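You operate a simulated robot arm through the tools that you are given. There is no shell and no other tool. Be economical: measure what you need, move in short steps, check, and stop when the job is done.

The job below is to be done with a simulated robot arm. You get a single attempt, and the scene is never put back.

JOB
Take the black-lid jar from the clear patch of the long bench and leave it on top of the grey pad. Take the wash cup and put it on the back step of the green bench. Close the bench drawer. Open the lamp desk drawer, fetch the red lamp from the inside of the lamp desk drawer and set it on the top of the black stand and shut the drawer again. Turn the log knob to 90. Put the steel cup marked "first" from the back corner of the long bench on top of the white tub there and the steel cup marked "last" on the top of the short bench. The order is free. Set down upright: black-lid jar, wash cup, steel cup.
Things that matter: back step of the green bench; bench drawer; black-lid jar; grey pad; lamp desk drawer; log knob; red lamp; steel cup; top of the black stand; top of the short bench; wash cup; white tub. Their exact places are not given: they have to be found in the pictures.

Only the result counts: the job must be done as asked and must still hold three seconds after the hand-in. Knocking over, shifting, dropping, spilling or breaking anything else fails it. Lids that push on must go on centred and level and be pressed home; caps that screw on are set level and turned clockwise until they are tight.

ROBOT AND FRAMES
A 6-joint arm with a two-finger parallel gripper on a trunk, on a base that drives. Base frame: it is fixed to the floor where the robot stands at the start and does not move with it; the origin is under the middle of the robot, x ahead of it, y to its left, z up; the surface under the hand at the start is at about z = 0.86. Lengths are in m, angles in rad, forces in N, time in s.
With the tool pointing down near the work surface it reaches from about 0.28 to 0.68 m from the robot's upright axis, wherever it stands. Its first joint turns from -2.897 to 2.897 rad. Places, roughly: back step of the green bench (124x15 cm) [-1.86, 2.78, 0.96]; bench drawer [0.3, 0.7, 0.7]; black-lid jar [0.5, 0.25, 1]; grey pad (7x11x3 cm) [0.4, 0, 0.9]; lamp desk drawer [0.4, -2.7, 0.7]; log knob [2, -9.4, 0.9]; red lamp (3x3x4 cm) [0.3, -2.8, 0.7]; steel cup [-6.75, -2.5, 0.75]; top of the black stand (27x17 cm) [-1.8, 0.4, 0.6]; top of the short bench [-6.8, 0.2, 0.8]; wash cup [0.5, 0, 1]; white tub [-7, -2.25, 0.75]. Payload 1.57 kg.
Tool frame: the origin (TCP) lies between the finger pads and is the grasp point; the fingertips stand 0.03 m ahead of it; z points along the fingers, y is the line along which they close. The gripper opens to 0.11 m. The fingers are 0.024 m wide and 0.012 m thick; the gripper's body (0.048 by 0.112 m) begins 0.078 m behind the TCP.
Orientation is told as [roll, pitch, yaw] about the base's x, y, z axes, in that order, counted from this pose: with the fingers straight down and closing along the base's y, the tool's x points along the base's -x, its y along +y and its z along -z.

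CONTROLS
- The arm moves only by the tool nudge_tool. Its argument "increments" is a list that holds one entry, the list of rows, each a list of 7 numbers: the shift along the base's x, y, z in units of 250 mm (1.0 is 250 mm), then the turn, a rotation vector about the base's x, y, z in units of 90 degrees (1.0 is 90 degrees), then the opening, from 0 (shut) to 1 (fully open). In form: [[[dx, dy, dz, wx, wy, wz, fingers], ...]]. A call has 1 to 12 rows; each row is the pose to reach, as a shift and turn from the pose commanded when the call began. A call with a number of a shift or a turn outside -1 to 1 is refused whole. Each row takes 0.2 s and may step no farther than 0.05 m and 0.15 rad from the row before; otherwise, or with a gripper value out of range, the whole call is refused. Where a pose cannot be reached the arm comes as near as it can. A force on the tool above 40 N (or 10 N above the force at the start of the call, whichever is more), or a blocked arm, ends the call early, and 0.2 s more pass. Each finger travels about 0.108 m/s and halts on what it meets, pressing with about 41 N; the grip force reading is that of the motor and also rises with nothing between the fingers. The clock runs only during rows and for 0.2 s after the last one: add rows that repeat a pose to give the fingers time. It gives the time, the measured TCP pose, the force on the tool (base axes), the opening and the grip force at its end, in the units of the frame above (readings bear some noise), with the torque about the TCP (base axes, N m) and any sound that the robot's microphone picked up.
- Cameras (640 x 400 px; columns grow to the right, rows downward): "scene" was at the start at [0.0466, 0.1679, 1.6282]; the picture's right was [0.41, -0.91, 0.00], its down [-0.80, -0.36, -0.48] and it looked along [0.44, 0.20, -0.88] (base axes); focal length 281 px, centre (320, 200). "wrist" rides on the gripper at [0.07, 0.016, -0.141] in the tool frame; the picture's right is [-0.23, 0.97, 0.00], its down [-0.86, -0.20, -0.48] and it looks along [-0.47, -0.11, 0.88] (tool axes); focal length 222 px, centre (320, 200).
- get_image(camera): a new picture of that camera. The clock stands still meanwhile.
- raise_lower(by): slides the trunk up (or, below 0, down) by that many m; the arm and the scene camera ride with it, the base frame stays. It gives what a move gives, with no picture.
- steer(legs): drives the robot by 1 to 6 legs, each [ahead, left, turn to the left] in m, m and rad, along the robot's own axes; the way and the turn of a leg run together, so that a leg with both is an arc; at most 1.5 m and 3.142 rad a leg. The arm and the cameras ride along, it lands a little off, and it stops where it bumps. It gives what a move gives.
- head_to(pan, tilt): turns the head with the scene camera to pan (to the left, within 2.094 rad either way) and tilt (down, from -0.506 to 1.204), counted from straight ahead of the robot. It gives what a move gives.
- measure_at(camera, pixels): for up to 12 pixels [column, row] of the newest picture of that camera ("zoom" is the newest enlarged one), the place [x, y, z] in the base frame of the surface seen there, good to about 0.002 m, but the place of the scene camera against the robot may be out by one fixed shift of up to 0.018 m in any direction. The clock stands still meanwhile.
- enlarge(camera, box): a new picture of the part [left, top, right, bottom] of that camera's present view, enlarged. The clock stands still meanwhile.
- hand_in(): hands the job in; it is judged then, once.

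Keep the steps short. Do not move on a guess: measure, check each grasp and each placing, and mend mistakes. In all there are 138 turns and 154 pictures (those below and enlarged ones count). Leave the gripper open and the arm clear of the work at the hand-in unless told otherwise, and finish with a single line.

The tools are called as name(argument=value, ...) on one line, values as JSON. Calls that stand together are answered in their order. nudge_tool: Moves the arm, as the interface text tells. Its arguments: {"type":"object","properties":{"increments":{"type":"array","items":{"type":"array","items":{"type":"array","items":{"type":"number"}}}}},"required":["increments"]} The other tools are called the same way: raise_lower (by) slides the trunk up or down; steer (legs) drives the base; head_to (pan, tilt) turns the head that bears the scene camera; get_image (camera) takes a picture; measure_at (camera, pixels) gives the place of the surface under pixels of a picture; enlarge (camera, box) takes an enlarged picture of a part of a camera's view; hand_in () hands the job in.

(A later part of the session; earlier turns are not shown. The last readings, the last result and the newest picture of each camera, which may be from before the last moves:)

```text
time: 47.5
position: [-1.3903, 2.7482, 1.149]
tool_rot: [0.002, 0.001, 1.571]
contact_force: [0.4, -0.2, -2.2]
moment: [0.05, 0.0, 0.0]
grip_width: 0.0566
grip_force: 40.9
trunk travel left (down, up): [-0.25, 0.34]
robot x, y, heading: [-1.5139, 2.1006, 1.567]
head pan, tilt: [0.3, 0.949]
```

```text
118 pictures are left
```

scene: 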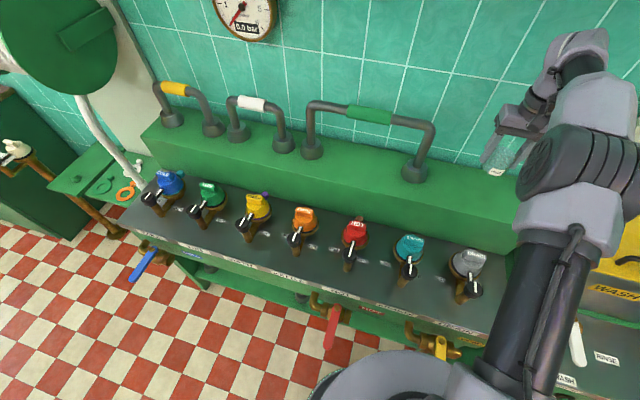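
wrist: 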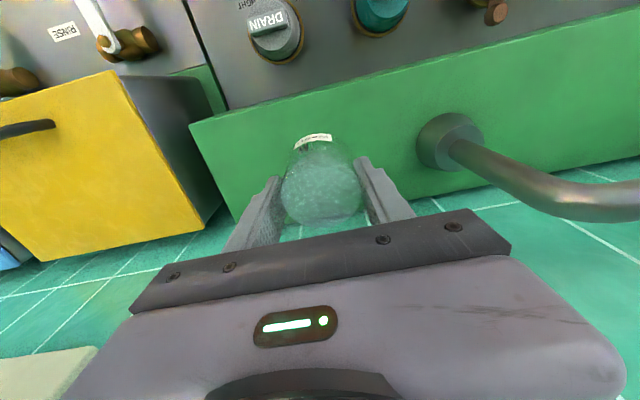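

Well placed over the step. I'll lower to just above and then feel for contact.

nudge_tool(increments=[[[0, 0, -0.16, 0, 0, 0, 0.4], [0, 0, -0.32, 0, 0, 0, 0.4], [0, 0, -0.46, 0, 0, 0, 0.4], [0, 0, -0.51, 0, 0, 0, 0.4], [0, 0, -0.53, 0, 0, 0, 0.4], [0, 0, -0.538, 0, 0, 0, 0.4], [0, 0, -0.538, 0, 0, 0, 0.4]]])

```text
time: 49.1
position: [-1.3884, 2.7491, 1.0157]
tool_rot: [0.0, -0.001, 1.57]
contact_force: [0.0, -0.7, -1.2]
moment: [0.0, -0.01, -0.01]
grip_width: 0.0565
grip_force: 41.0
trunk travel left (down, up): [-0.25, 0.34]
robot x, y, heading: [-1.5128, 2.0999, 1.567]
head pan, tilt: [0.3, 0.949]
```

nudge_tool(increments=[[[0, 0, -0.006, 0, 0, 0, 0.4], [0, 0, -0.012, 0, 0, 0, 0.4], [0, 0, -0.012, 0, 0, 0, 0.4]]])

```text
time: 49.9
position: [-1.3889, 2.7486, 1.0143]
tool_rot: [0.0, -0.001, 1.57]
contact_force: [0.4, 1.6, 10.2]
moment: [-0.03, 0.08, -0.06]
grip_width: 0.0564
grip_force: 41.4
trunk travel left (down, up): [-0.25, 0.34]
robot x, y, heading: [-1.506, 2.1001, 1.572]
head pan, tilt: [0.3, 0.949]
```

The cup touches the step (10 N). I'll ease up a touch, release and withdraw straight up.

nudge_tool(increments=[[[0, 0, 0.004, 0, 0, 0, 0.45], [0, 0, 0.004, 0, 0, 0, 0.55], [0, 0, 0.004, 0, 0, 0, 0.8], [0, 0, 0.004, 0, 0, 0, 1], [0, 0, 0.004, 0, 0, 0, 1], [0, 0, 0.1, 0, 0, 0, 1], [0, 0, 0.25, 0, 0, 0, 1], [0, 0, 0.42, 0, 0, 0, 1], [0, 0, 0.6, 0, 0, 0, 1]]])

get_image(camera="wrist")

```text
time: 51.9
position: [-1.389, 2.7484, 1.1639]
tool_rot: [-0.001, 0.001, 1.572]
contact_force: [-0.4, -1.1, 0.8]
moment: [0.03, -0.02, 0.01]
grip_width: 0.1098
grip_force: 0.0
trunk travel left (down, up): [-0.25, 0.34]
robot x, y, heading: [-1.5112, 2.1018, 1.57]
head pan, tilt: [0.3, 0.949]
```

```text
117 pictures are left
```

wrist: 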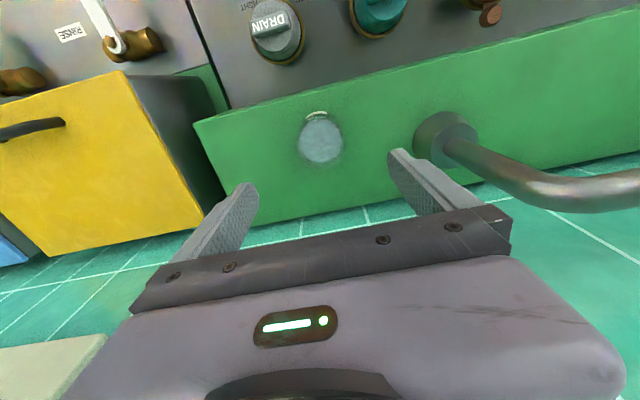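

The cup stands on the step. I'll bring the arm back in, away from the handles.

nudge_tool(increments=[[[0, -0.18, 0.05, 0, 0, 0, 1], [0, -0.36, 0.05, 0, 0, 0, 1], [0, -0.54, 0.05, 0, 0, 0, 1], [-0.1, -0.7, 0.05, 0, 0, 0, 1], [-0.23, -0.83, 0.05, 0, 0, 0, 1], [-0.36, -0.96, 0.05, 0, 0, 0, 0.5], [-0.46, -0.99, 0.05, 0, 0, 0, 0]]])

steer(legs=[[-0.9, 0, 0], [0, -1.0, 0], [0, 0, -1.5708]])

head_to(pan=0.3, tilt=0.6)

get_image(camera="scene")

```text
time: 53.5
position: [-1.5069, 2.5039, 1.1772]
tool_rot: [0.0, 0.0, 1.572]
contact_force: [-0.6, 0.0, -0.9]
moment: [0.0, 0.0, -0.02]
grip_width: 0.0
grip_force: 7.3
trunk travel left (down, up): [-0.25, 0.34]
robot x, y, heading: [-1.5123, 2.1004, 1.576]
head pan, tilt: [0.3, 0.949]
```

```text
time: 66.7
position: [-0.1316, 1.2301, 1.1785]
tool_rot: [0.001, 0.0, 0.039]
contact_force: [0.7, 0.3, 0.0]
moment: [0.02, -0.01, 0.02]
grip_width: 0.0
grip_force: 21.3
trunk travel left (down, up): [-0.25, 0.34]
robot x, y, heading: [-0.5359, 1.2176, 0.032]
head pan, tilt: [0.3, 0.949]
```

```text
time: 67.5
position: [-0.1313, 1.23, 1.1772]
tool_rot: [0.001, 0.0, 0.041]
contact_force: [0.3, 0.4, -0.1]
moment: [0.0, 0.0, 0.0]
grip_width: 0.0
grip_force: 21.2
trunk travel left (down, up): [-0.25, 0.34]
robot x, y, heading: [-0.5359, 1.2214, 0.04]
head pan, tilt: [0.3, 0.6]
```

```text
116 pictures are left
```

scene: 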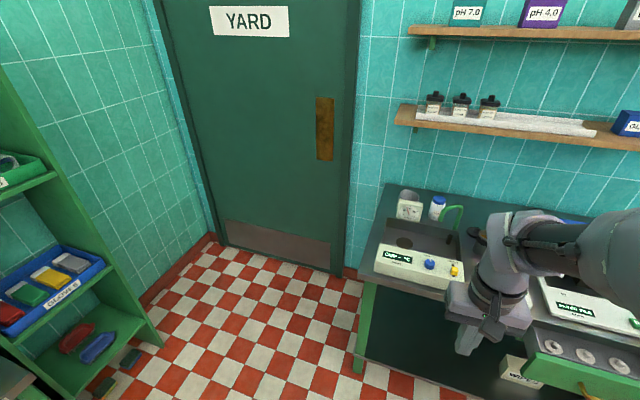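

The open drawer's front is to the right. I'll sidestep right about 0.5 m to face it and look down at it.

steer(legs=[[0, -0.55, -0.04]])

head_to(pan=0.2, tilt=0.85)

get_image(camera="scene")

get_image(camera="wrist")

```text
time: 70.7
position: [-0.1166, 0.6714, 1.1777]
tool_rot: [0.0, 0.001, 0.016]
contact_force: [0.6, 0.1, -0.1]
moment: [0.03, 0.01, 0.03]
grip_width: 0.0
grip_force: 20.8
trunk travel left (down, up): [-0.25, 0.34]
robot x, y, heading: [-0.5221, 0.6713, 0.02]
head pan, tilt: [0.3, 0.6]
```

```text
time: 71.5
position: [-0.1163, 0.6706, 1.178]
tool_rot: [0.001, 0.0, 0.017]
contact_force: [-0.1, 0.5, 1.0]
moment: [0.0, 0.0, -0.01]
grip_width: 0.0001
grip_force: 21.0
trunk travel left (down, up): [-0.25, 0.34]
robot x, y, heading: [-0.5201, 0.6676, 0.014]
head pan, tilt: [0.201, 0.85]
```

```text
115 pictures are left
```

scene: 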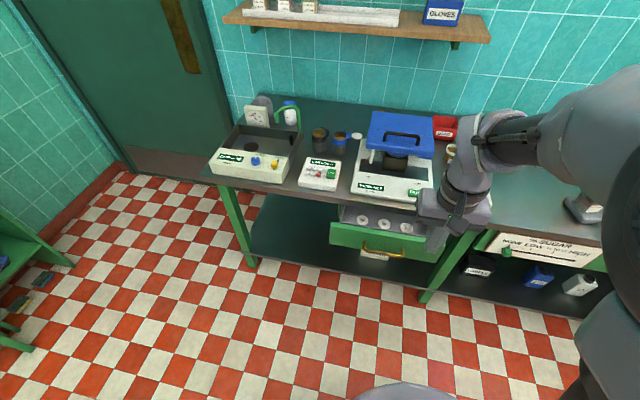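

```text
114 pictures are left
```

wrist: 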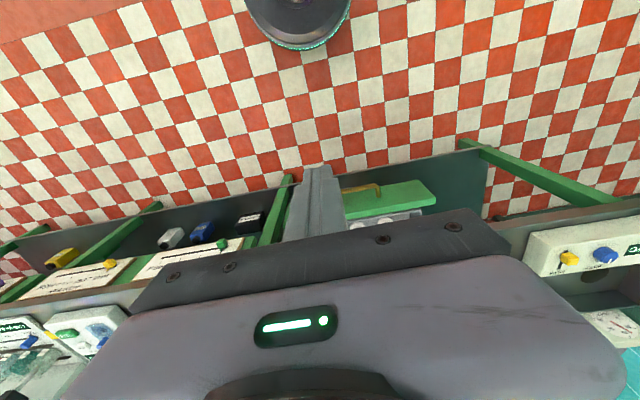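

enlarge(camera="scene", box=[300, 180, 460, 290])

measure_at(camera="scene", pixels=[[335, 237], [380, 240], [425, 245], [380, 253], [335, 225], [380, 230], [420, 236], [360, 212], [300, 186], [380, 204], [410, 252]])

measure_at(camera="wrist", pixels=[[390, 200], [420, 205], [432, 190], [345, 195], [362, 190], [380, 190]])

```text
3.64 times, centred on (380, 235) of scene
```

zoom: 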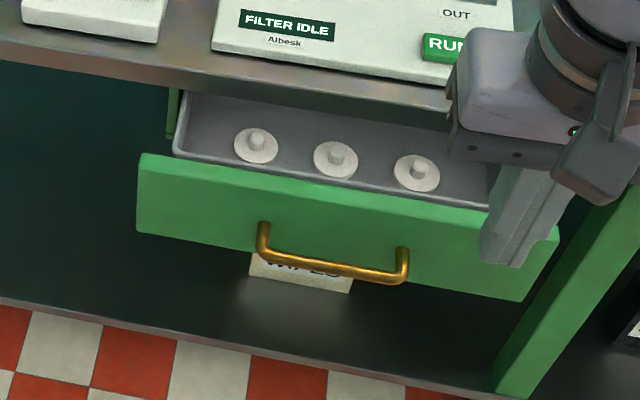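

```text
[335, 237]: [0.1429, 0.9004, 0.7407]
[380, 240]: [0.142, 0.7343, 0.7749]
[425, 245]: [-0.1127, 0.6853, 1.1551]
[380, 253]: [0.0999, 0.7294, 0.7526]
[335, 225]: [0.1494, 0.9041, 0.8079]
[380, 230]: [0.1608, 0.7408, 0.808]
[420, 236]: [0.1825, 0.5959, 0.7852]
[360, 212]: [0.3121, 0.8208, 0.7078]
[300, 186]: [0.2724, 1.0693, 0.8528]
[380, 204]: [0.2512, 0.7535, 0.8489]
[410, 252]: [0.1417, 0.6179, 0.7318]
```

```text
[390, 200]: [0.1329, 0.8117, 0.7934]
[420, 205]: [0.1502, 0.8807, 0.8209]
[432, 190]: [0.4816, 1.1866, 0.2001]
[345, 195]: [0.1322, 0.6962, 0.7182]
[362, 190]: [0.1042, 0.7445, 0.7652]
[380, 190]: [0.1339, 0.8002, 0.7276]
```

The drawer panel's outer face is at x≈0.132 (z 0.72–0.82). The brass handle bar is at x≈0.10, z≈0.76, y 0.65–0.79. I'll drive closer, lower the trunk, and push the handle's middle with closed fingers.

steer(legs=[[0.16, 0, -0.015]])

raise_lower(by=-0.12)

```text
time: 72.9
position: [0.0449, 0.6667, 1.1757]
tool_rot: [0.0, 0.0, 0.001]
contact_force: [1.0, -0.6, 0.3]
moment: [-0.02, 0.04, 0.02]
grip_width: 0.0
grip_force: 21.4
trunk travel left (down, up): [-0.25, 0.34]
robot x, y, heading: [-0.3579, 0.6748, 0.006]
head pan, tilt: [0.201, 0.85]
```

```text
time: 74.4
position: [0.0441, 0.6687, 1.058]
tool_rot: [0.002, 0.0, 0.004]
contact_force: [-0.3, 1.2, -0.2]
moment: [-0.03, 0.02, 0.02]
grip_width: 0.0002
grip_force: 20.8
trunk travel left (down, up): [-0.13, 0.46]
robot x, y, heading: [-0.3629, 0.6728, -0.0]
head pan, tilt: [0.201, 0.85]
```

nudge_tool(increments=[[[0, 0.05, -0.18, 0, 0, 0, 0], [0, 0.1, -0.36, 0, 0, 0, 0], [0, 0.165, -0.54, 0, 0, 0, 0], [0, 0.165, -0.72, 0, 0, 0, 0], [0, 0.165, -0.9, 0, 0, 0, 0], [0, 0.165, -1, 0, 0, 0, 0]]])

nudge_tool(increments=[[[0, 0, -0.14, 0, 0, 0, 0], [0, 0, -0.14, 0, 0, 0, 0]]])

get_image(camera="wrist")

get_image(camera="scene")

```text
time: 75.8
position: [0.0443, 0.7105, 0.8087]
tool_rot: [0.001, 0.0, 0.001]
contact_force: [0.4, 0.0, -0.8]
moment: [0.03, 0.01, 0.0]
grip_width: 0.0
grip_force: 21.4
trunk travel left (down, up): [-0.13, 0.46]
robot x, y, heading: [-0.3588, 0.6712, 0.0]
head pan, tilt: [0.201, 0.85]
```

```text
time: 76.4
position: [0.0454, 0.7104, 0.7726]
tool_rot: [0.001, -0.001, 0.002]
contact_force: [0.0, 0.5, 0.4]
moment: [0.0, -0.02, -0.02]
grip_width: 0.0001
grip_force: 20.9
trunk travel left (down, up): [-0.13, 0.46]
robot x, y, heading: [-0.3623, 0.6708, 0.001]
head pan, tilt: [0.201, 0.85]
```

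```text
112 pictures are left
```

wrist: 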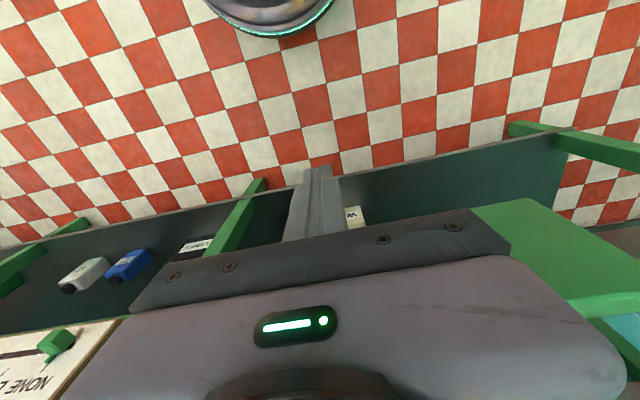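

```text
111 pictures are left
```

scene: 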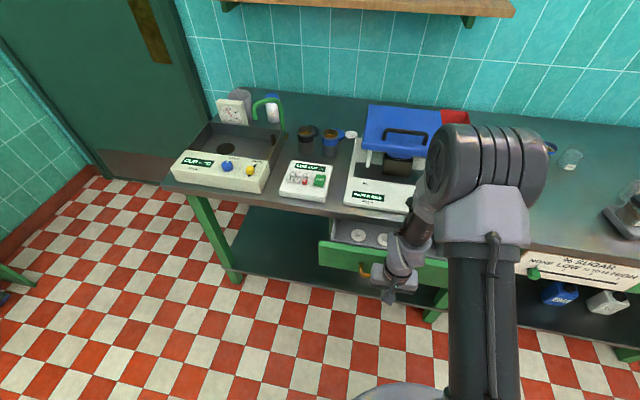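

Fingers are in front of the handle. Now I'll push in +x in small steps.

nudge_tool(increments=[[[0.1, 0, 0, 0, 0, 0, 0], [0.2, 0, 0, 0, 0, 0, 0], [0.28, 0, 0, 0, 0, 0, 0], [0.36, 0, 0, 0, 0, 0, 0], [0.44, 0, 0, 0, 0, 0, 0], [0.52, 0, 0, 0, 0, 0, 0], [0.58, 0, 0, 0, 0, 0, 0]]])

get_image(camera="scene")

```text
time: 78.0
position: [0.1897, 0.7089, 0.7711]
tool_rot: [0.0, 0.002, 0.004]
contact_force: [-3.0, -1.1, -0.9]
moment: [-0.04, 0.05, 0.0]
grip_width: 0.0002
grip_force: 21.0
trunk travel left (down, up): [-0.13, 0.46]
robot x, y, heading: [-0.3592, 0.6694, 0.001]
head pan, tilt: [0.201, 0.85]
```

```text
110 pictures are left
```

scene: 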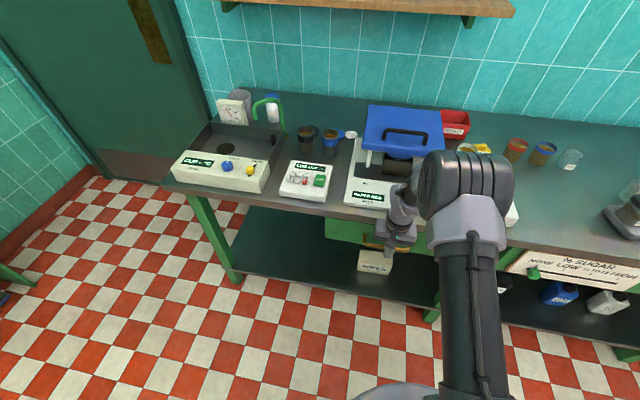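

It slides at about 3 N. I'll push on gently and watch the force.

nudge_tool(increments=[[[0.02, 0, 0, 0, 0, 0, 0], [0.04, 0, 0, 0, 0, 0, 0], [0.06, 0, 0, 0, 0, 0, 0], [0.06, 0, 0, 0, 0, 0, 0]]])

enlarge(camera="scene", box=[320, 160, 480, 290])

```text
time: 78.5
position: [0.1907, 0.7102, 0.7695]
tool_rot: [-0.001, 0.017, 0.0]
contact_force: [-10.9, 0.3, 0.9]
moment: [0.14, 0.11, -0.02]
grip_width: 0.0
grip_force: 21.4
trunk travel left (down, up): [-0.13, 0.46]
robot x, y, heading: [-0.3612, 0.6701, 0.002]
head pan, tilt: [0.201, 0.85]
stopped in row 2: the force on the tool passed its limit at 46 N (the readings are from after the stop); the commanded pose is now the measured one
```

```text
3.08 times, centred on (400, 225) of scene
```

zoom: 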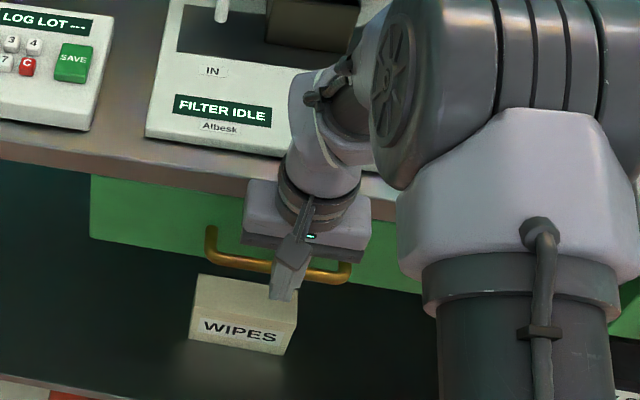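

The force jumped to 46 N, so either the drawer hit its stop or something else did. I'll back off and inspect.

nudge_tool(increments=[[[-0.1, 0, 0, 0, 0, 0, 0], [-0.28, 0, 0, 0, 0, 0, 0], [-0.46, 0, 0, 0, 0, 0, 0], [-0.6, 0, 0.1, 0, 0, 0, 0], [-0.7, -0.05, 0.28, 0, 0, 0, 0], [-0.7, -0.1, 0.46, 0, 0, 0, 0], [-0.7, -0.2, 0.62, 0, 0, 0, 0], [-0.7, -0.35, 0.75, 0, 0, 0, 0], [-0.7, -0.5, 0.8, 0, 0, 0, 0]]])

enlarge(camera="scene", box=[300, 150, 480, 290])

measure_at(camera="zoom", pixels=[[130, 190], [200, 210], [300, 230], [200, 160], [230, 165], [260, 170], [130, 225], [250, 258]])

```text
refused: row 5 steps farther than a row can; nothing moved
```

```text
2.86 times, centred on (390, 220) of scene
```

zoom: 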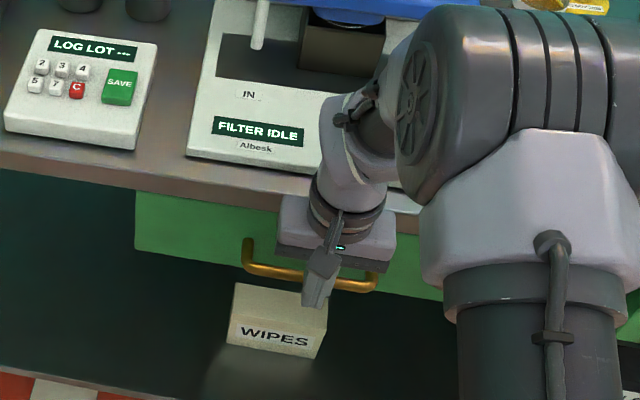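

```text
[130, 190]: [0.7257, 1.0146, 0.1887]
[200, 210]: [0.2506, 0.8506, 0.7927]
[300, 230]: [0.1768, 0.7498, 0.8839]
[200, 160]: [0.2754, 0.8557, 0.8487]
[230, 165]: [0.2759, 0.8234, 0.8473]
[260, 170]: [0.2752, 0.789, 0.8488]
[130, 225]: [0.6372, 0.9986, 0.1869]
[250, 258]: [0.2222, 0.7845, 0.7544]
```

The panel is flush with the bench edge, and the gripper body was still about 2.5 cm short of the bench, so the drawer hit its stop. Now I'll back off properly.

nudge_tool(increments=[[[-0.1, 0, 0, 0, 0, 0, 0], [-0.25, 0, 0, 0, 0, 0, 0], [-0.4, 0, 0, 0, 0, 0, 0], [-0.5, 0, 0.1, 0, 0, 0, 0], [-0.56, 0, 0.27, 0, 0, 0, 0], [-0.56, 0, 0.45, 0, 0, 0, 0], [-0.56, -0.1, 0.6, 0, 0, 0, 0], [-0.56, -0.2, 0.75, 0, 0, 0, 0]]])

enlarge(camera="scene", box=[300, 150, 480, 290])

measure_at(camera="zoom", pixels=[[150, 170], [150, 180], [150, 190], [150, 200], [150, 230], [250, 190], [250, 230], [200, 210]])

```text
time: 80.3
position: [0.0516, 0.6578, 0.9552]
tool_rot: [0.001, 0.015, 0.001]
contact_force: [0.3, -0.6, -0.2]
moment: [0.02, 0.0, 0.02]
grip_width: 0.0
grip_force: 21.0
trunk travel left (down, up): [-0.13, 0.46]
robot x, y, heading: [-0.3627, 0.6699, 0.004]
head pan, tilt: [0.201, 0.85]
```

```text
2.86 times, centred on (390, 220) of scene
```

zoom: 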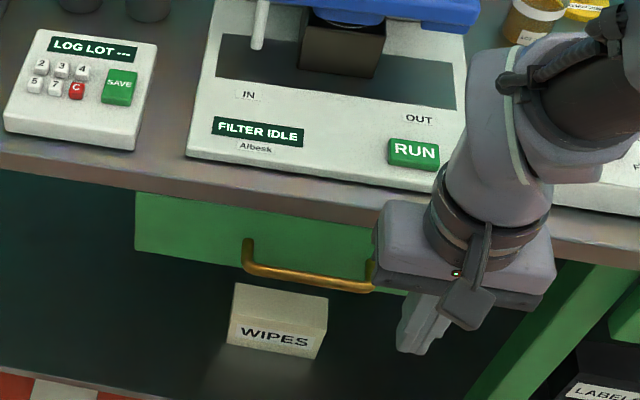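

```text
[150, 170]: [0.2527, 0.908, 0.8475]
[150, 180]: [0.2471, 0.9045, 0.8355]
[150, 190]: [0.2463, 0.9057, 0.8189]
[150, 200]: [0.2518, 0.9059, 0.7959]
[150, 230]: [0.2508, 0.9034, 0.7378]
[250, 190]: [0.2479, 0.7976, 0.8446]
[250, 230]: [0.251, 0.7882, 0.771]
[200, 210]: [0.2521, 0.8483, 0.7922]
```

The panel now sits flush (0.251 against the bench edge at 0.247), so the drawer is closed. Next is the lamp desk at y≈-2.7. I'll back off, bring the tool upright, and look right along the route.

steer(legs=[[-0.3, 0, 0]])

head_to(pan=-1.3, tilt=0.45)

get_image(camera="scene")

```text
time: 82.4
position: [-0.2456, 0.6524, 0.9548]
tool_rot: [0.0, 0.015, -0.016]
contact_force: [-0.2, 0.3, 0.5]
moment: [0.02, -0.02, -0.03]
grip_width: 0.0001
grip_force: 21.5
trunk travel left (down, up): [-0.13, 0.46]
robot x, y, heading: [-0.6561, 0.6753, -0.014]
head pan, tilt: [0.201, 0.85]
```

```text
time: 84.0
position: [-0.2452, 0.6534, 0.9553]
tool_rot: [0.002, 0.013, -0.015]
contact_force: [1.5, -0.1, 0.2]
moment: [0.05, 0.02, 0.02]
grip_width: 0.0
grip_force: 21.3
trunk travel left (down, up): [-0.13, 0.46]
robot x, y, heading: [-0.6597, 0.6723, -0.011]
head pan, tilt: [-1.3, 0.45]
```

```text
106 pictures are left
```

scene: 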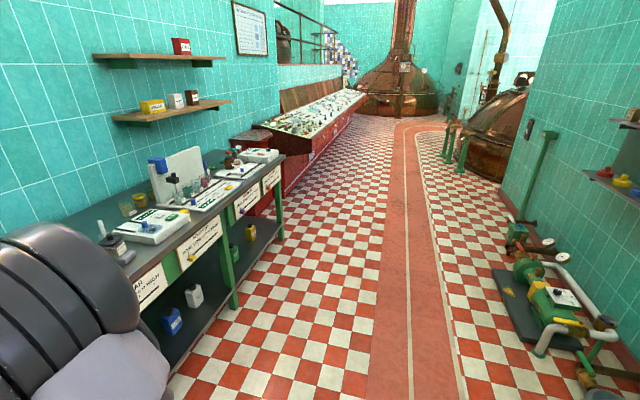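

The route along the bench is clear. A red console desk follows beyond it. I'll strafe right about 2.9 m in two legs, and look.

steer(legs=[[0, -1.5, 0], [0, -1.3, 0.011]])

head_to(pan=-0.5, tilt=0.6)

get_image(camera="scene")

```text
time: 97.3
position: [-0.3283, -2.115, 0.954]
tool_rot: [0.0, 0.014, -0.053]
contact_force: [-0.8, 0.7, 0.5]
moment: [-0.01, -0.04, -0.03]
grip_width: 0.0
grip_force: 21.0
trunk travel left (down, up): [-0.13, 0.46]
robot x, y, heading: [-0.7418, -2.0818, -0.049]
head pan, tilt: [-1.3, 0.45]
```

```text
time: 98.5
position: [-0.3278, -2.1138, 0.954]
tool_rot: [0.001, 0.014, -0.055]
contact_force: [0.0, 0.5, -0.4]
moment: [0.0, 0.0, -0.02]
grip_width: 0.0
grip_force: 21.0
trunk travel left (down, up): [-0.13, 0.46]
robot x, y, heading: [-0.7424, -2.0762, -0.051]
head pan, tilt: [-0.499, 0.6]
```

```text
105 pictures are left
```

scene: 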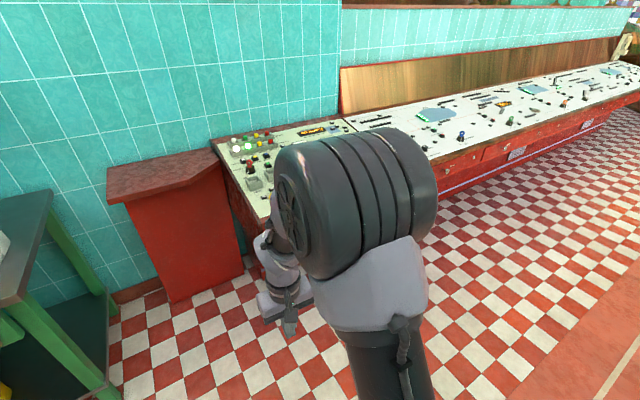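

steer(legs=[[0, -0.5, 0.05]])

head_to(pan=0.3, tilt=0.65)

get_image(camera="scene")

get_image(camera="wrist")

```text
time: 101.4
position: [-0.3399, -2.5899, 0.9566]
tool_rot: [0.0, 0.013, 0.003]
contact_force: [0.1, -0.1, 0.0]
moment: [0.02, -0.01, 0.02]
grip_width: 0.0
grip_force: 21.8
trunk travel left (down, up): [-0.13, 0.46]
robot x, y, heading: [-0.7503, -2.5747, 0.005]
head pan, tilt: [-0.499, 0.6]
```

```text
time: 102.5
position: [-0.3392, -2.5902, 0.9548]
tool_rot: [0.0, 0.014, 0.003]
contact_force: [0.6, 1.1, 0.6]
moment: [0.01, -0.02, -0.01]
grip_width: 0.0
grip_force: 21.3
trunk travel left (down, up): [-0.13, 0.46]
robot x, y, heading: [-0.754, -2.574, 0.002]
head pan, tilt: [0.3, 0.649]
```

```text
104 pictures are left
```

scene: 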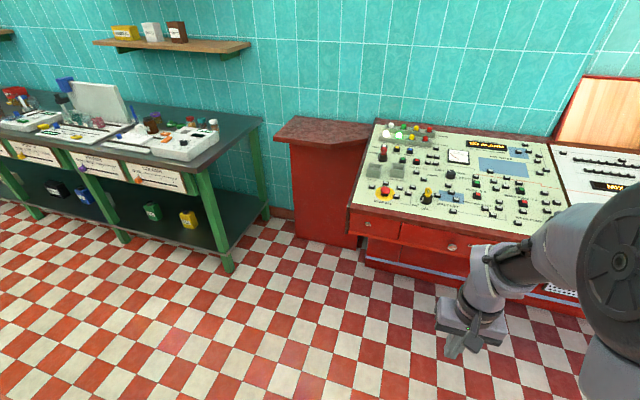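

```text
103 pictures are left
```

wrist: 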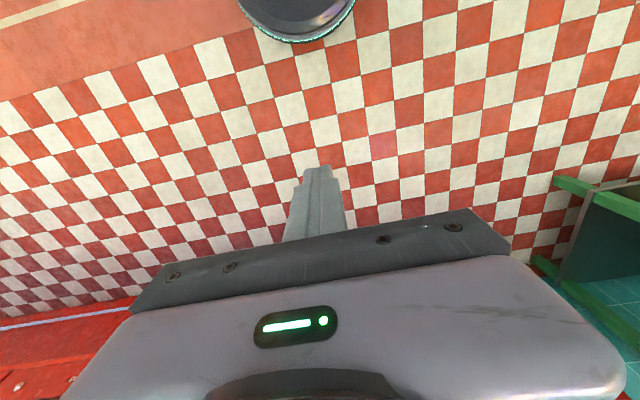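

The red console has drawers with knobs: a narrow one near (375,225) and a wider one near (450,240). I'll zoom in and measure.

enlarge(camera="scene", box=[330, 110, 570, 310])

measure_at(camera="zoom", pixels=[[65, 228], [95, 235], [150, 240], [200, 250], [245, 275], [280, 250], [50, 190], [200, 225], [320, 245], [80, 100], [390, 70], [270, 280]])

```text
2.00 times, centred on (450, 210) of scene
```

zoom: 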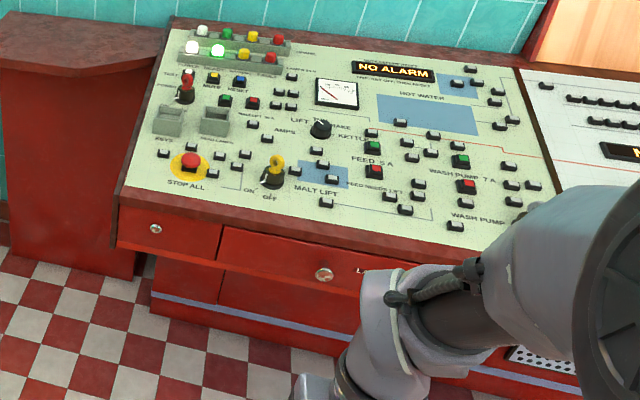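

```text
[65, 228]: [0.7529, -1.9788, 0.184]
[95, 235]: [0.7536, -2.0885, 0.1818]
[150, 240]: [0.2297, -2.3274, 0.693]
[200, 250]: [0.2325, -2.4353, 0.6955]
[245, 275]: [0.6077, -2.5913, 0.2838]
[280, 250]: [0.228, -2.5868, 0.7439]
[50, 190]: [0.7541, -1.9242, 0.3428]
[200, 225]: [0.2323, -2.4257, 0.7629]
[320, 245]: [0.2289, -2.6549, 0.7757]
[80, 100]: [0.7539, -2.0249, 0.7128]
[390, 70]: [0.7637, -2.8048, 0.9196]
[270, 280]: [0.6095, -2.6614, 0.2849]
```

The drawer at y≈-2.7, with a knob near zoom (323,275), matches. I'll move right and closer to get it in clear view left of the arm.

steer(legs=[[0.3, -0.33, 0]])

head_to(pan=0.2, tilt=0.85)

get_image(camera="scene")

```text
time: 105.2
position: [-0.0321, -2.9205, 0.9542]
tool_rot: [0.001, 0.013, -0.001]
contact_force: [0.4, 0.9, 0.5]
moment: [0.02, 0.0, 0.02]
grip_width: 0.0
grip_force: 20.8
trunk travel left (down, up): [-0.13, 0.46]
robot x, y, heading: [-0.4448, -2.9049, 0.005]
head pan, tilt: [0.3, 0.649]
```

```text
time: 106.0
position: [-0.0308, -2.9199, 0.954]
tool_rot: [0.0, 0.016, 0.0]
contact_force: [0.2, 0.9, 0.1]
moment: [-0.01, 0.0, -0.03]
grip_width: 0.0001
grip_force: 21.2
trunk travel left (down, up): [-0.13, 0.46]
robot x, y, heading: [-0.4487, -2.9051, 0.0]
head pan, tilt: [0.201, 0.85]
```

```text
101 pictures are left
```

scene: 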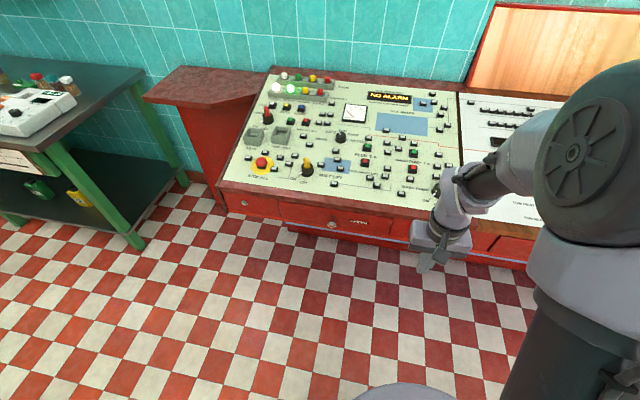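

enlarge(camera="scene", box=[220, 170, 460, 270])

measure_at(camera="zoom", pixels=[[295, 162], [270, 165], [200, 145], [360, 155], [440, 170], [300, 140], [295, 185], [190, 160], [470, 180], [300, 125], [65, 100], [360, 130]])

```text
2.67 times, centred on (340, 220) of scene
```

zoom: 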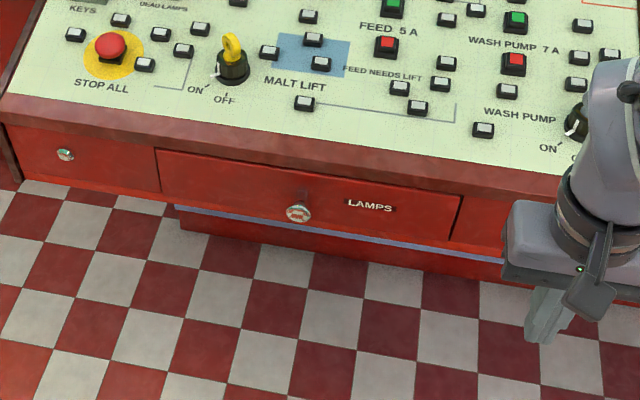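

```text
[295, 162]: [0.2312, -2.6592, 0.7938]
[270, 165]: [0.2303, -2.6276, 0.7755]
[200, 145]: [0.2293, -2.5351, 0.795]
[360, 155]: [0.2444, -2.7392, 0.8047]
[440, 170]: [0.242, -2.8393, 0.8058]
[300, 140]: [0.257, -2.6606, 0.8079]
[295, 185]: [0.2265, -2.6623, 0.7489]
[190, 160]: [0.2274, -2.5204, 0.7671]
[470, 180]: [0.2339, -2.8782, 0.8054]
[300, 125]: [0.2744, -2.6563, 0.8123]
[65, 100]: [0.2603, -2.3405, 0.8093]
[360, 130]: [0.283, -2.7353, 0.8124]
```

Drawer labelled LAMPS. I'll measure the knob itself at zoom (298,213).

measure_at(camera="zoom", pixels=[[298, 212], [292, 216], [305, 212], [298, 205], [303, 197], [340, 220], [260, 205], [300, 230], [450, 235], [165, 165], [298, 219]])

enlarge(camera="scene", box=[310, 205, 360, 245])

```text
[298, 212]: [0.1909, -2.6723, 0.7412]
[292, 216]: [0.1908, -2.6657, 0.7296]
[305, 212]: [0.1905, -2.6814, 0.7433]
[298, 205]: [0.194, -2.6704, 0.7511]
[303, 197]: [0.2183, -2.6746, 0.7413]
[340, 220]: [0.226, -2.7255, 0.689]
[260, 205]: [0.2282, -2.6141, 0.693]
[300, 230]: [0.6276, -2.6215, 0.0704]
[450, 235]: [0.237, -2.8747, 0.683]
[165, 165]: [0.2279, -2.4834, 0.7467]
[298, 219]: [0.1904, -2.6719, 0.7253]
```

```text
10.00 times, centred on (335, 225) of scene
```

zoom: 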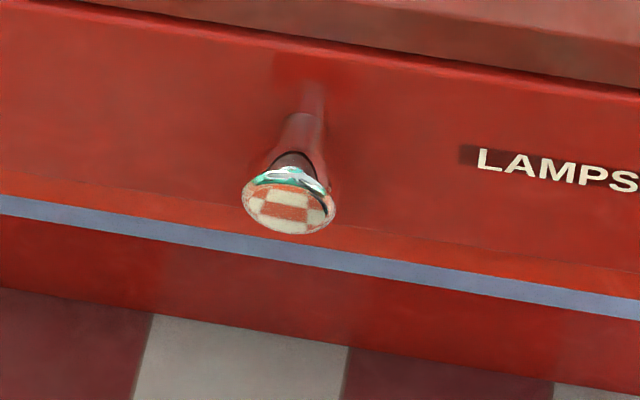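

The knob's face is at scene x≈0.190, y≈-2.672, z≈0.739. The panel is at x≈0.228 and z 0.68–0.80, all before the camera shift. I'll lower the trunk, tilt the fingers 45° forward and come to a pre-grasp in front of the knob.

raise_lower(by=-0.1)

nudge_tool(increments=[[[0.04, 0.12, 0, 0, -0.08, 0, 0.3], [0.08, 0.26, 0, 0, -0.16, 0, 0.6], [0.12, 0.4, 0, 0, -0.25, 0, 0.6], [0.2, 0.55, 0, 0, -0.34, 0, 0.6], [0.28, 0.7, 0, 0, -0.42, 0, 0.6], [0.36, 0.85, -0.04, 0, -0.51, 0, 0.6], [0.44, 0.98, -0.08, 0, -0.51, 0, 0.6], [0.44, 0.98, -0.08, 0, -0.51, 0, 0.6]]])

get_image(camera="wrist")

get_image(camera="scene")

```text
time: 107.3
position: [-0.032, -2.92, 0.8548]
tool_rot: [-0.001, 0.013, 0.0]
contact_force: [-0.7, -0.8, 0.2]
moment: [0.02, 0.02, -0.01]
grip_width: 0.0
grip_force: 21.6
trunk travel left (down, up): [-0.03, 0.56]
robot x, y, heading: [-0.4418, -2.9035, 0.007]
head pan, tilt: [0.201, 0.85]
```

```text
time: 109.1
position: [0.076, -2.6748, 0.8332]
tool_rot: [0.0, -0.787, 0.003]
contact_force: [-0.6, 0.7, -0.1]
moment: [-0.02, 0.01, 0.0]
grip_width: 0.0659
grip_force: 0.1
trunk travel left (down, up): [-0.03, 0.56]
robot x, y, heading: [-0.4462, -2.9046, 0.001]
head pan, tilt: [0.201, 0.85]
```

```text
98 pictures are left
```

wrist: 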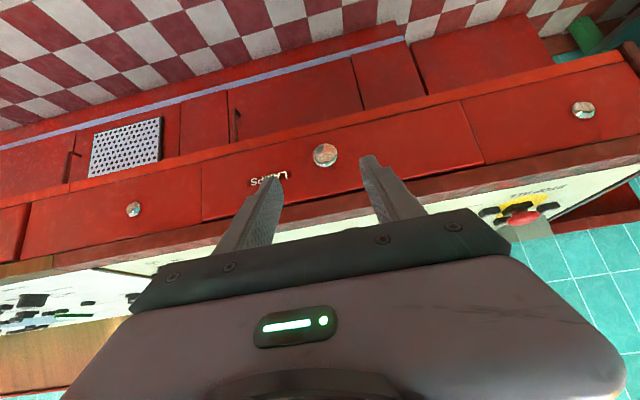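

```text
97 pictures are left
```

scene: 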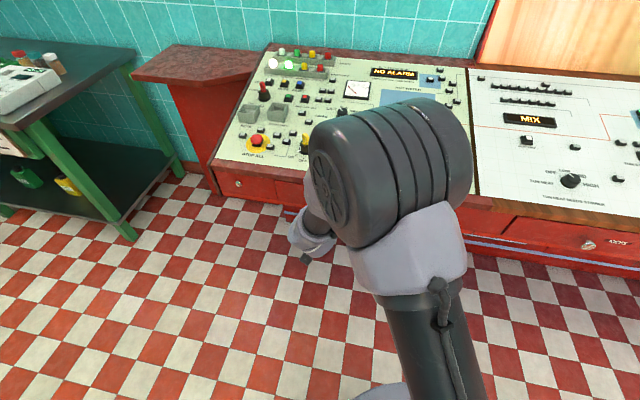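

measure_at(camera="wrist", pixels=[[325, 153], [320, 157], [330, 150], [325, 147], [345, 150], [345, 180], [325, 163], [310, 130]])

enlarge(camera="wrist", box=[270, 120, 390, 200])

```text
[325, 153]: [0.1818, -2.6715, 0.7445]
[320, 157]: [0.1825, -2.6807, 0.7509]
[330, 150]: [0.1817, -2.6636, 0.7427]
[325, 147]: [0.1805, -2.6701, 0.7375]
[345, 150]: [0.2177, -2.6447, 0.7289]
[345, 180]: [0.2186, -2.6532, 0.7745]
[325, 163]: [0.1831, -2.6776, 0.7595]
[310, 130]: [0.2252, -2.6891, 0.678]
```

```text
5.00 times, centred on (330, 160) of wrist
```

zoom: 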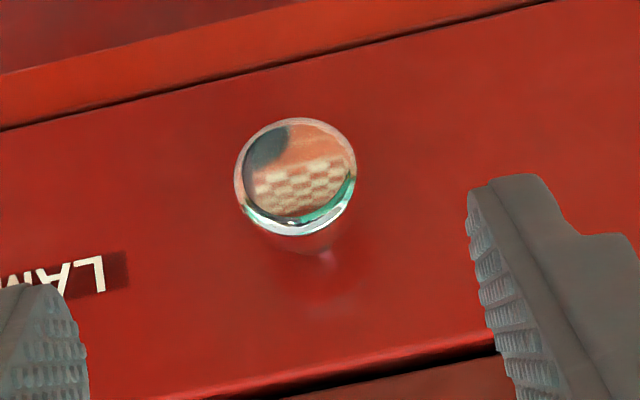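

The wrist reading puts the knob face at (0.182,-2.672,0.748) and the panel at x 0.218. I'll move onto the knob with the fingers around its head, then close.

nudge_tool(increments=[[[0.11, 0.012, -0.09, 0, 0, 0, 0.6], [0.22, 0.012, -0.18, 0, 0, 0, 0.6], [0.33, 0.012, -0.265, 0, 0, 0, 0.6], [0.428, 0.012, -0.341, 0, 0, 0, 0.6], [0.428, 0.012, -0.341, 0, 0, 0, 0.6], [0.428, 0.012, -0.341, 0, 0, 0, 0.3], [0.428, 0.012, -0.341, 0, 0, 0, 0.1], [0.428, 0.012, -0.341, 0, 0, 0, 0.1], [0.428, 0.012, -0.341, 0, 0, 0, 0.1]]])

enlarge(camera="wrist", box=[240, 120, 400, 240])

```text
time: 111.1
position: [0.1846, -2.6738, 0.7496]
tool_rot: [0.002, -0.787, -0.004]
contact_force: [0.5, -22.4, -2.8]
moment: [-0.25, -0.27, -0.4]
grip_width: 0.0334
grip_force: 41.0
trunk travel left (down, up): [-0.03, 0.56]
robot x, y, heading: [-0.4461, -2.9077, 0.0]
head pan, tilt: [0.201, 0.85]
```

```text
3.33 times, centred on (320, 180) of wrist
```

zoom: 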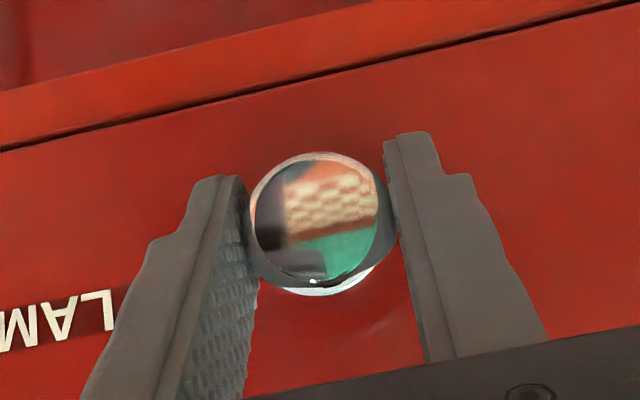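

Gripped at 0.033 with some side load. I'll pull slowly in -x by 0.1 m, relieving y by 2 mm.

nudge_tool(increments=[[[-0.02, -0.008, 0, 0, 0, 0, 0.1], [-0.08, -0.008, 0, 0, 0, 0, 0.1], [-0.16, -0.008, 0, 0, 0, 0, 0.1], [-0.24, -0.008, 0, 0, 0, 0, 0.1], [-0.32, -0.008, 0, 0, 0, 0, 0.1], [-0.4, -0.008, 0, 0, 0, 0, 0.1]]])

get_image(camera="wrist")

get_image(camera="scene")

```text
time: 112.5
position: [0.0819, -2.6731, 0.7507]
tool_rot: [-0.001, -0.789, 0.001]
contact_force: [-1.3, 6.9, 14.9]
moment: [-0.15, -0.32, -0.12]
grip_width: 0.0334
grip_force: 41.5
trunk travel left (down, up): [-0.03, 0.56]
robot x, y, heading: [-0.4464, -2.9014, 0.002]
head pan, tilt: [0.201, 0.85]
```

```text
94 pictures are left
```

wrist: 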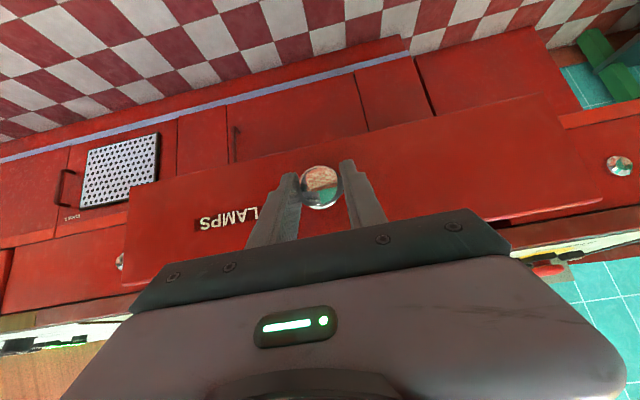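

```text
93 pictures are left
```

scene: 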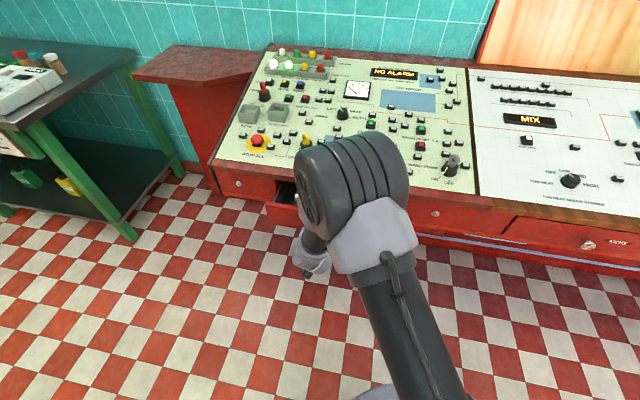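

The drawer is opening. I'll pull another 0.1 m.

nudge_tool(increments=[[[-0.08, 0, 0.006, 0, 0, 0, 0.1], [-0.16, 0, 0.006, 0, 0, 0, 0.1], [-0.24, 0, 0.006, 0, 0, 0, 0.1], [-0.32, 0, 0.006, 0, 0, 0, 0.1], [-0.4, 0, 0.006, 0, 0, 0, 0.1]]])

get_image(camera="scene")

```text
time: 113.7
position: [-0.017, -2.6727, 0.7514]
tool_rot: [-0.005, -0.785, 0.005]
contact_force: [-1.5, 16.6, -14.4]
moment: [-0.24, -0.34, 0.05]
grip_width: 0.0335
grip_force: 41.7
trunk travel left (down, up): [-0.03, 0.56]
robot x, y, heading: [-0.4453, -2.9048, 0.003]
head pan, tilt: [0.201, 0.85]
```

```text
92 pictures are left
```

scene: 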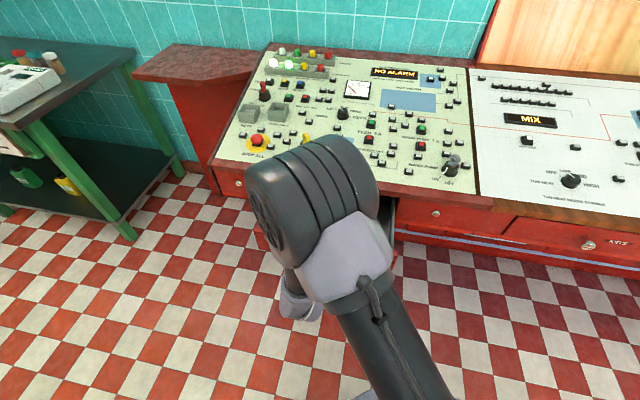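

Drawer is open about 20 cm. I'll release the knob, back off along the fingers, then rise and straighten the tool to look in.

nudge_tool(increments=[[[0, 0, 0, 0, 0, 0, 0.6], [0, 0, 0, 0, 0, 0, 0.6], [-0.1, 0, 0.1, 0, 0, 0, 0.6], [-0.2, 0, 0.2, 0, 0, 0, 0.6], [-0.25, 0, 0.35, 0, 0.08, 0, 0.6], [-0.25, 0, 0.5, 0, 0.16, 0, 0.8], [-0.2, 0, 0.65, 0, 0.25, 0, 1], [-0.1, 0, 0.8, 0, 0.34, 0, 1], [0, 0, 0.9, 0, 0.42, 0, 1], [0, 0, 1, 0, 0.5, 0, 1], [0, 0, 1, 0, 0.5, 0, 1]]])

get_image(camera="wrist")

get_image(camera="scene")

```text
time: 116.1
position: [-0.0133, -2.6757, 1.0009]
tool_rot: [0.0, -0.002, 0.002]
contact_force: [0.2, 0.2, -0.5]
moment: [0.02, -0.02, -0.01]
grip_width: 0.1101
grip_force: 0.0
trunk travel left (down, up): [-0.03, 0.56]
robot x, y, heading: [-0.4466, -2.9049, -0.001]
head pan, tilt: [0.201, 0.85]
```

```text
91 pictures are left
```

wrist: 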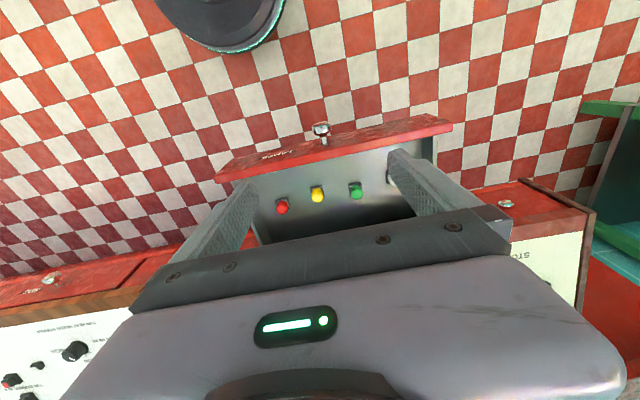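

```text
90 pictures are left
```

scene: 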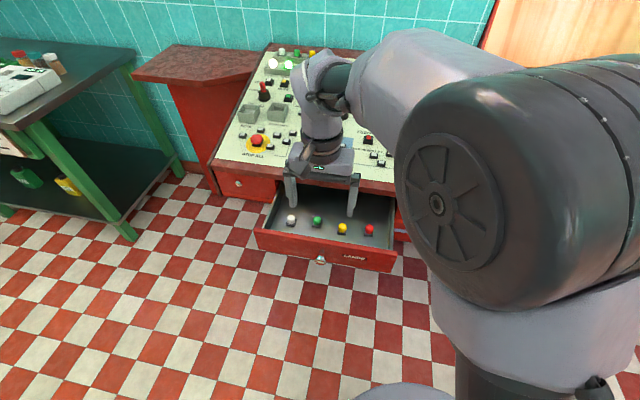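

Four lamps lie in the drawer: white, green, yellow and red. I'll zoom in and measure the red one.

enlarge(camera="wrist", box=[250, 160, 390, 250])

measure_at(camera="wrist", pixels=[[282, 205], [281, 213], [278, 207], [287, 207], [282, 201], [270, 215], [300, 205], [317, 195], [262, 195], [290, 170], [265, 215]])

enlarge(camera="scene", box=[280, 190, 410, 280])

measure_at(camera="scene", pixels=[[369, 229], [370, 235], [342, 228], [380, 235], [355, 240], [392, 237], [370, 248]])

```text
4.44 times, centred on (320, 205) of wrist
```

zoom: 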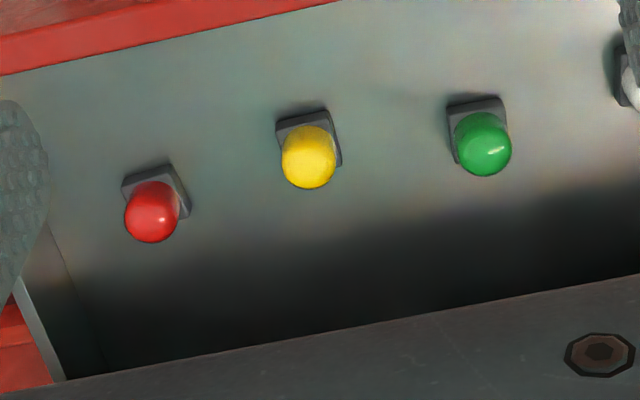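

```text
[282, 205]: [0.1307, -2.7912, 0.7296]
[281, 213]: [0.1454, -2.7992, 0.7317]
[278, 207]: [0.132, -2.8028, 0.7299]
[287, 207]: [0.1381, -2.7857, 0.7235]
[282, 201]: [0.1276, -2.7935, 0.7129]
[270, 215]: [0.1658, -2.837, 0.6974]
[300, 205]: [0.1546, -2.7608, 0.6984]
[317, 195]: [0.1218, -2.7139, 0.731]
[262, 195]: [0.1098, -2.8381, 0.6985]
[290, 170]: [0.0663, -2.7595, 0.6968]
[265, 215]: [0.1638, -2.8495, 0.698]
```

```text
4.44 times, centred on (345, 235) of scene
```

zoom: 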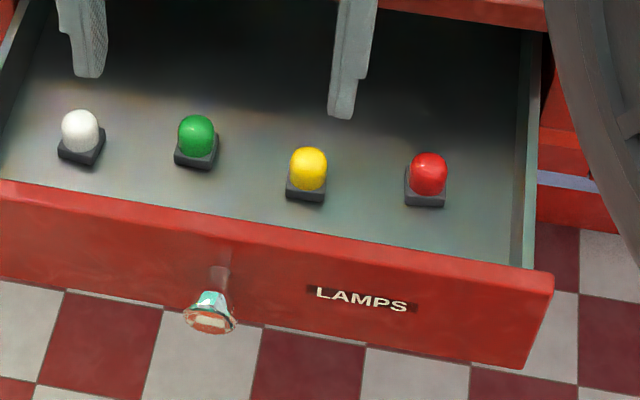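

```text
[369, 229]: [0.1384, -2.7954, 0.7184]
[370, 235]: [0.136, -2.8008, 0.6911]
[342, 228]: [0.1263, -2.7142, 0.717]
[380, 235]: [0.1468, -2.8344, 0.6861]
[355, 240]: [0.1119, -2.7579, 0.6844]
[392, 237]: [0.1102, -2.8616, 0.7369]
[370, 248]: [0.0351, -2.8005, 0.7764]
```

The red lamp is at about (0.141,-2.795), with the floor at 0.698 and its top near 0.736. I'll go above it with the jaw half open.

nudge_tool(increments=[[[0.12, -0.1, 0, 0, 0, 0.01, 0.65], [0.25, -0.2, 0, 0, 0, 0.02, 0.65], [0.38, -0.3, 0, 0, 0, 0.03, 0.65], [0.5, -0.4, 0, 0, 0, 0.045, 0.65], [0.617, -0.477, -0.1, 0, 0, 0.045, 0.65], [0.617, -0.477, -0.3, 0, 0, 0.045, 0.65], [0.617, -0.477, -0.5, 0, 0, 0.045, 0.65], [0.617, -0.477, -0.7, 0, 0, 0.045, 0.65], [0.617, -0.477, -0.8, 0, 0, 0.045, 0.65], [0.617, -0.477, -0.8, 0, 0, 0.045, 0.65]]])

get_image(camera="wrist")

```text
time: 118.3
position: [0.1381, -2.7896, 0.8035]
tool_rot: [-0.001, -0.002, 0.073]
contact_force: [-0.4, 0.0, 1.1]
moment: [0.02, 0.0, -0.01]
grip_width: 0.0716
grip_force: 0.1
trunk travel left (down, up): [-0.03, 0.56]
robot x, y, heading: [-0.4449, -2.9069, 0.003]
head pan, tilt: [0.201, 0.85]
```

```text
87 pictures are left
```

wrist: 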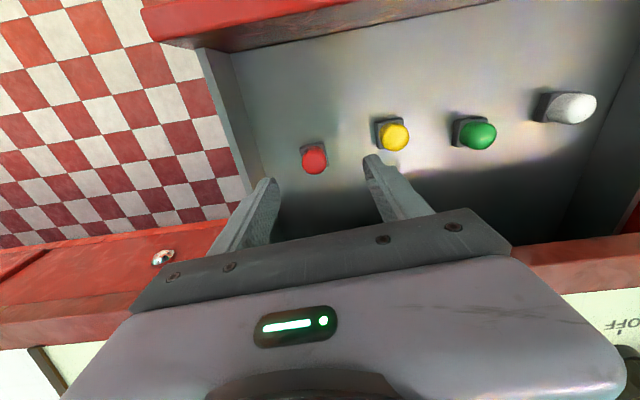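

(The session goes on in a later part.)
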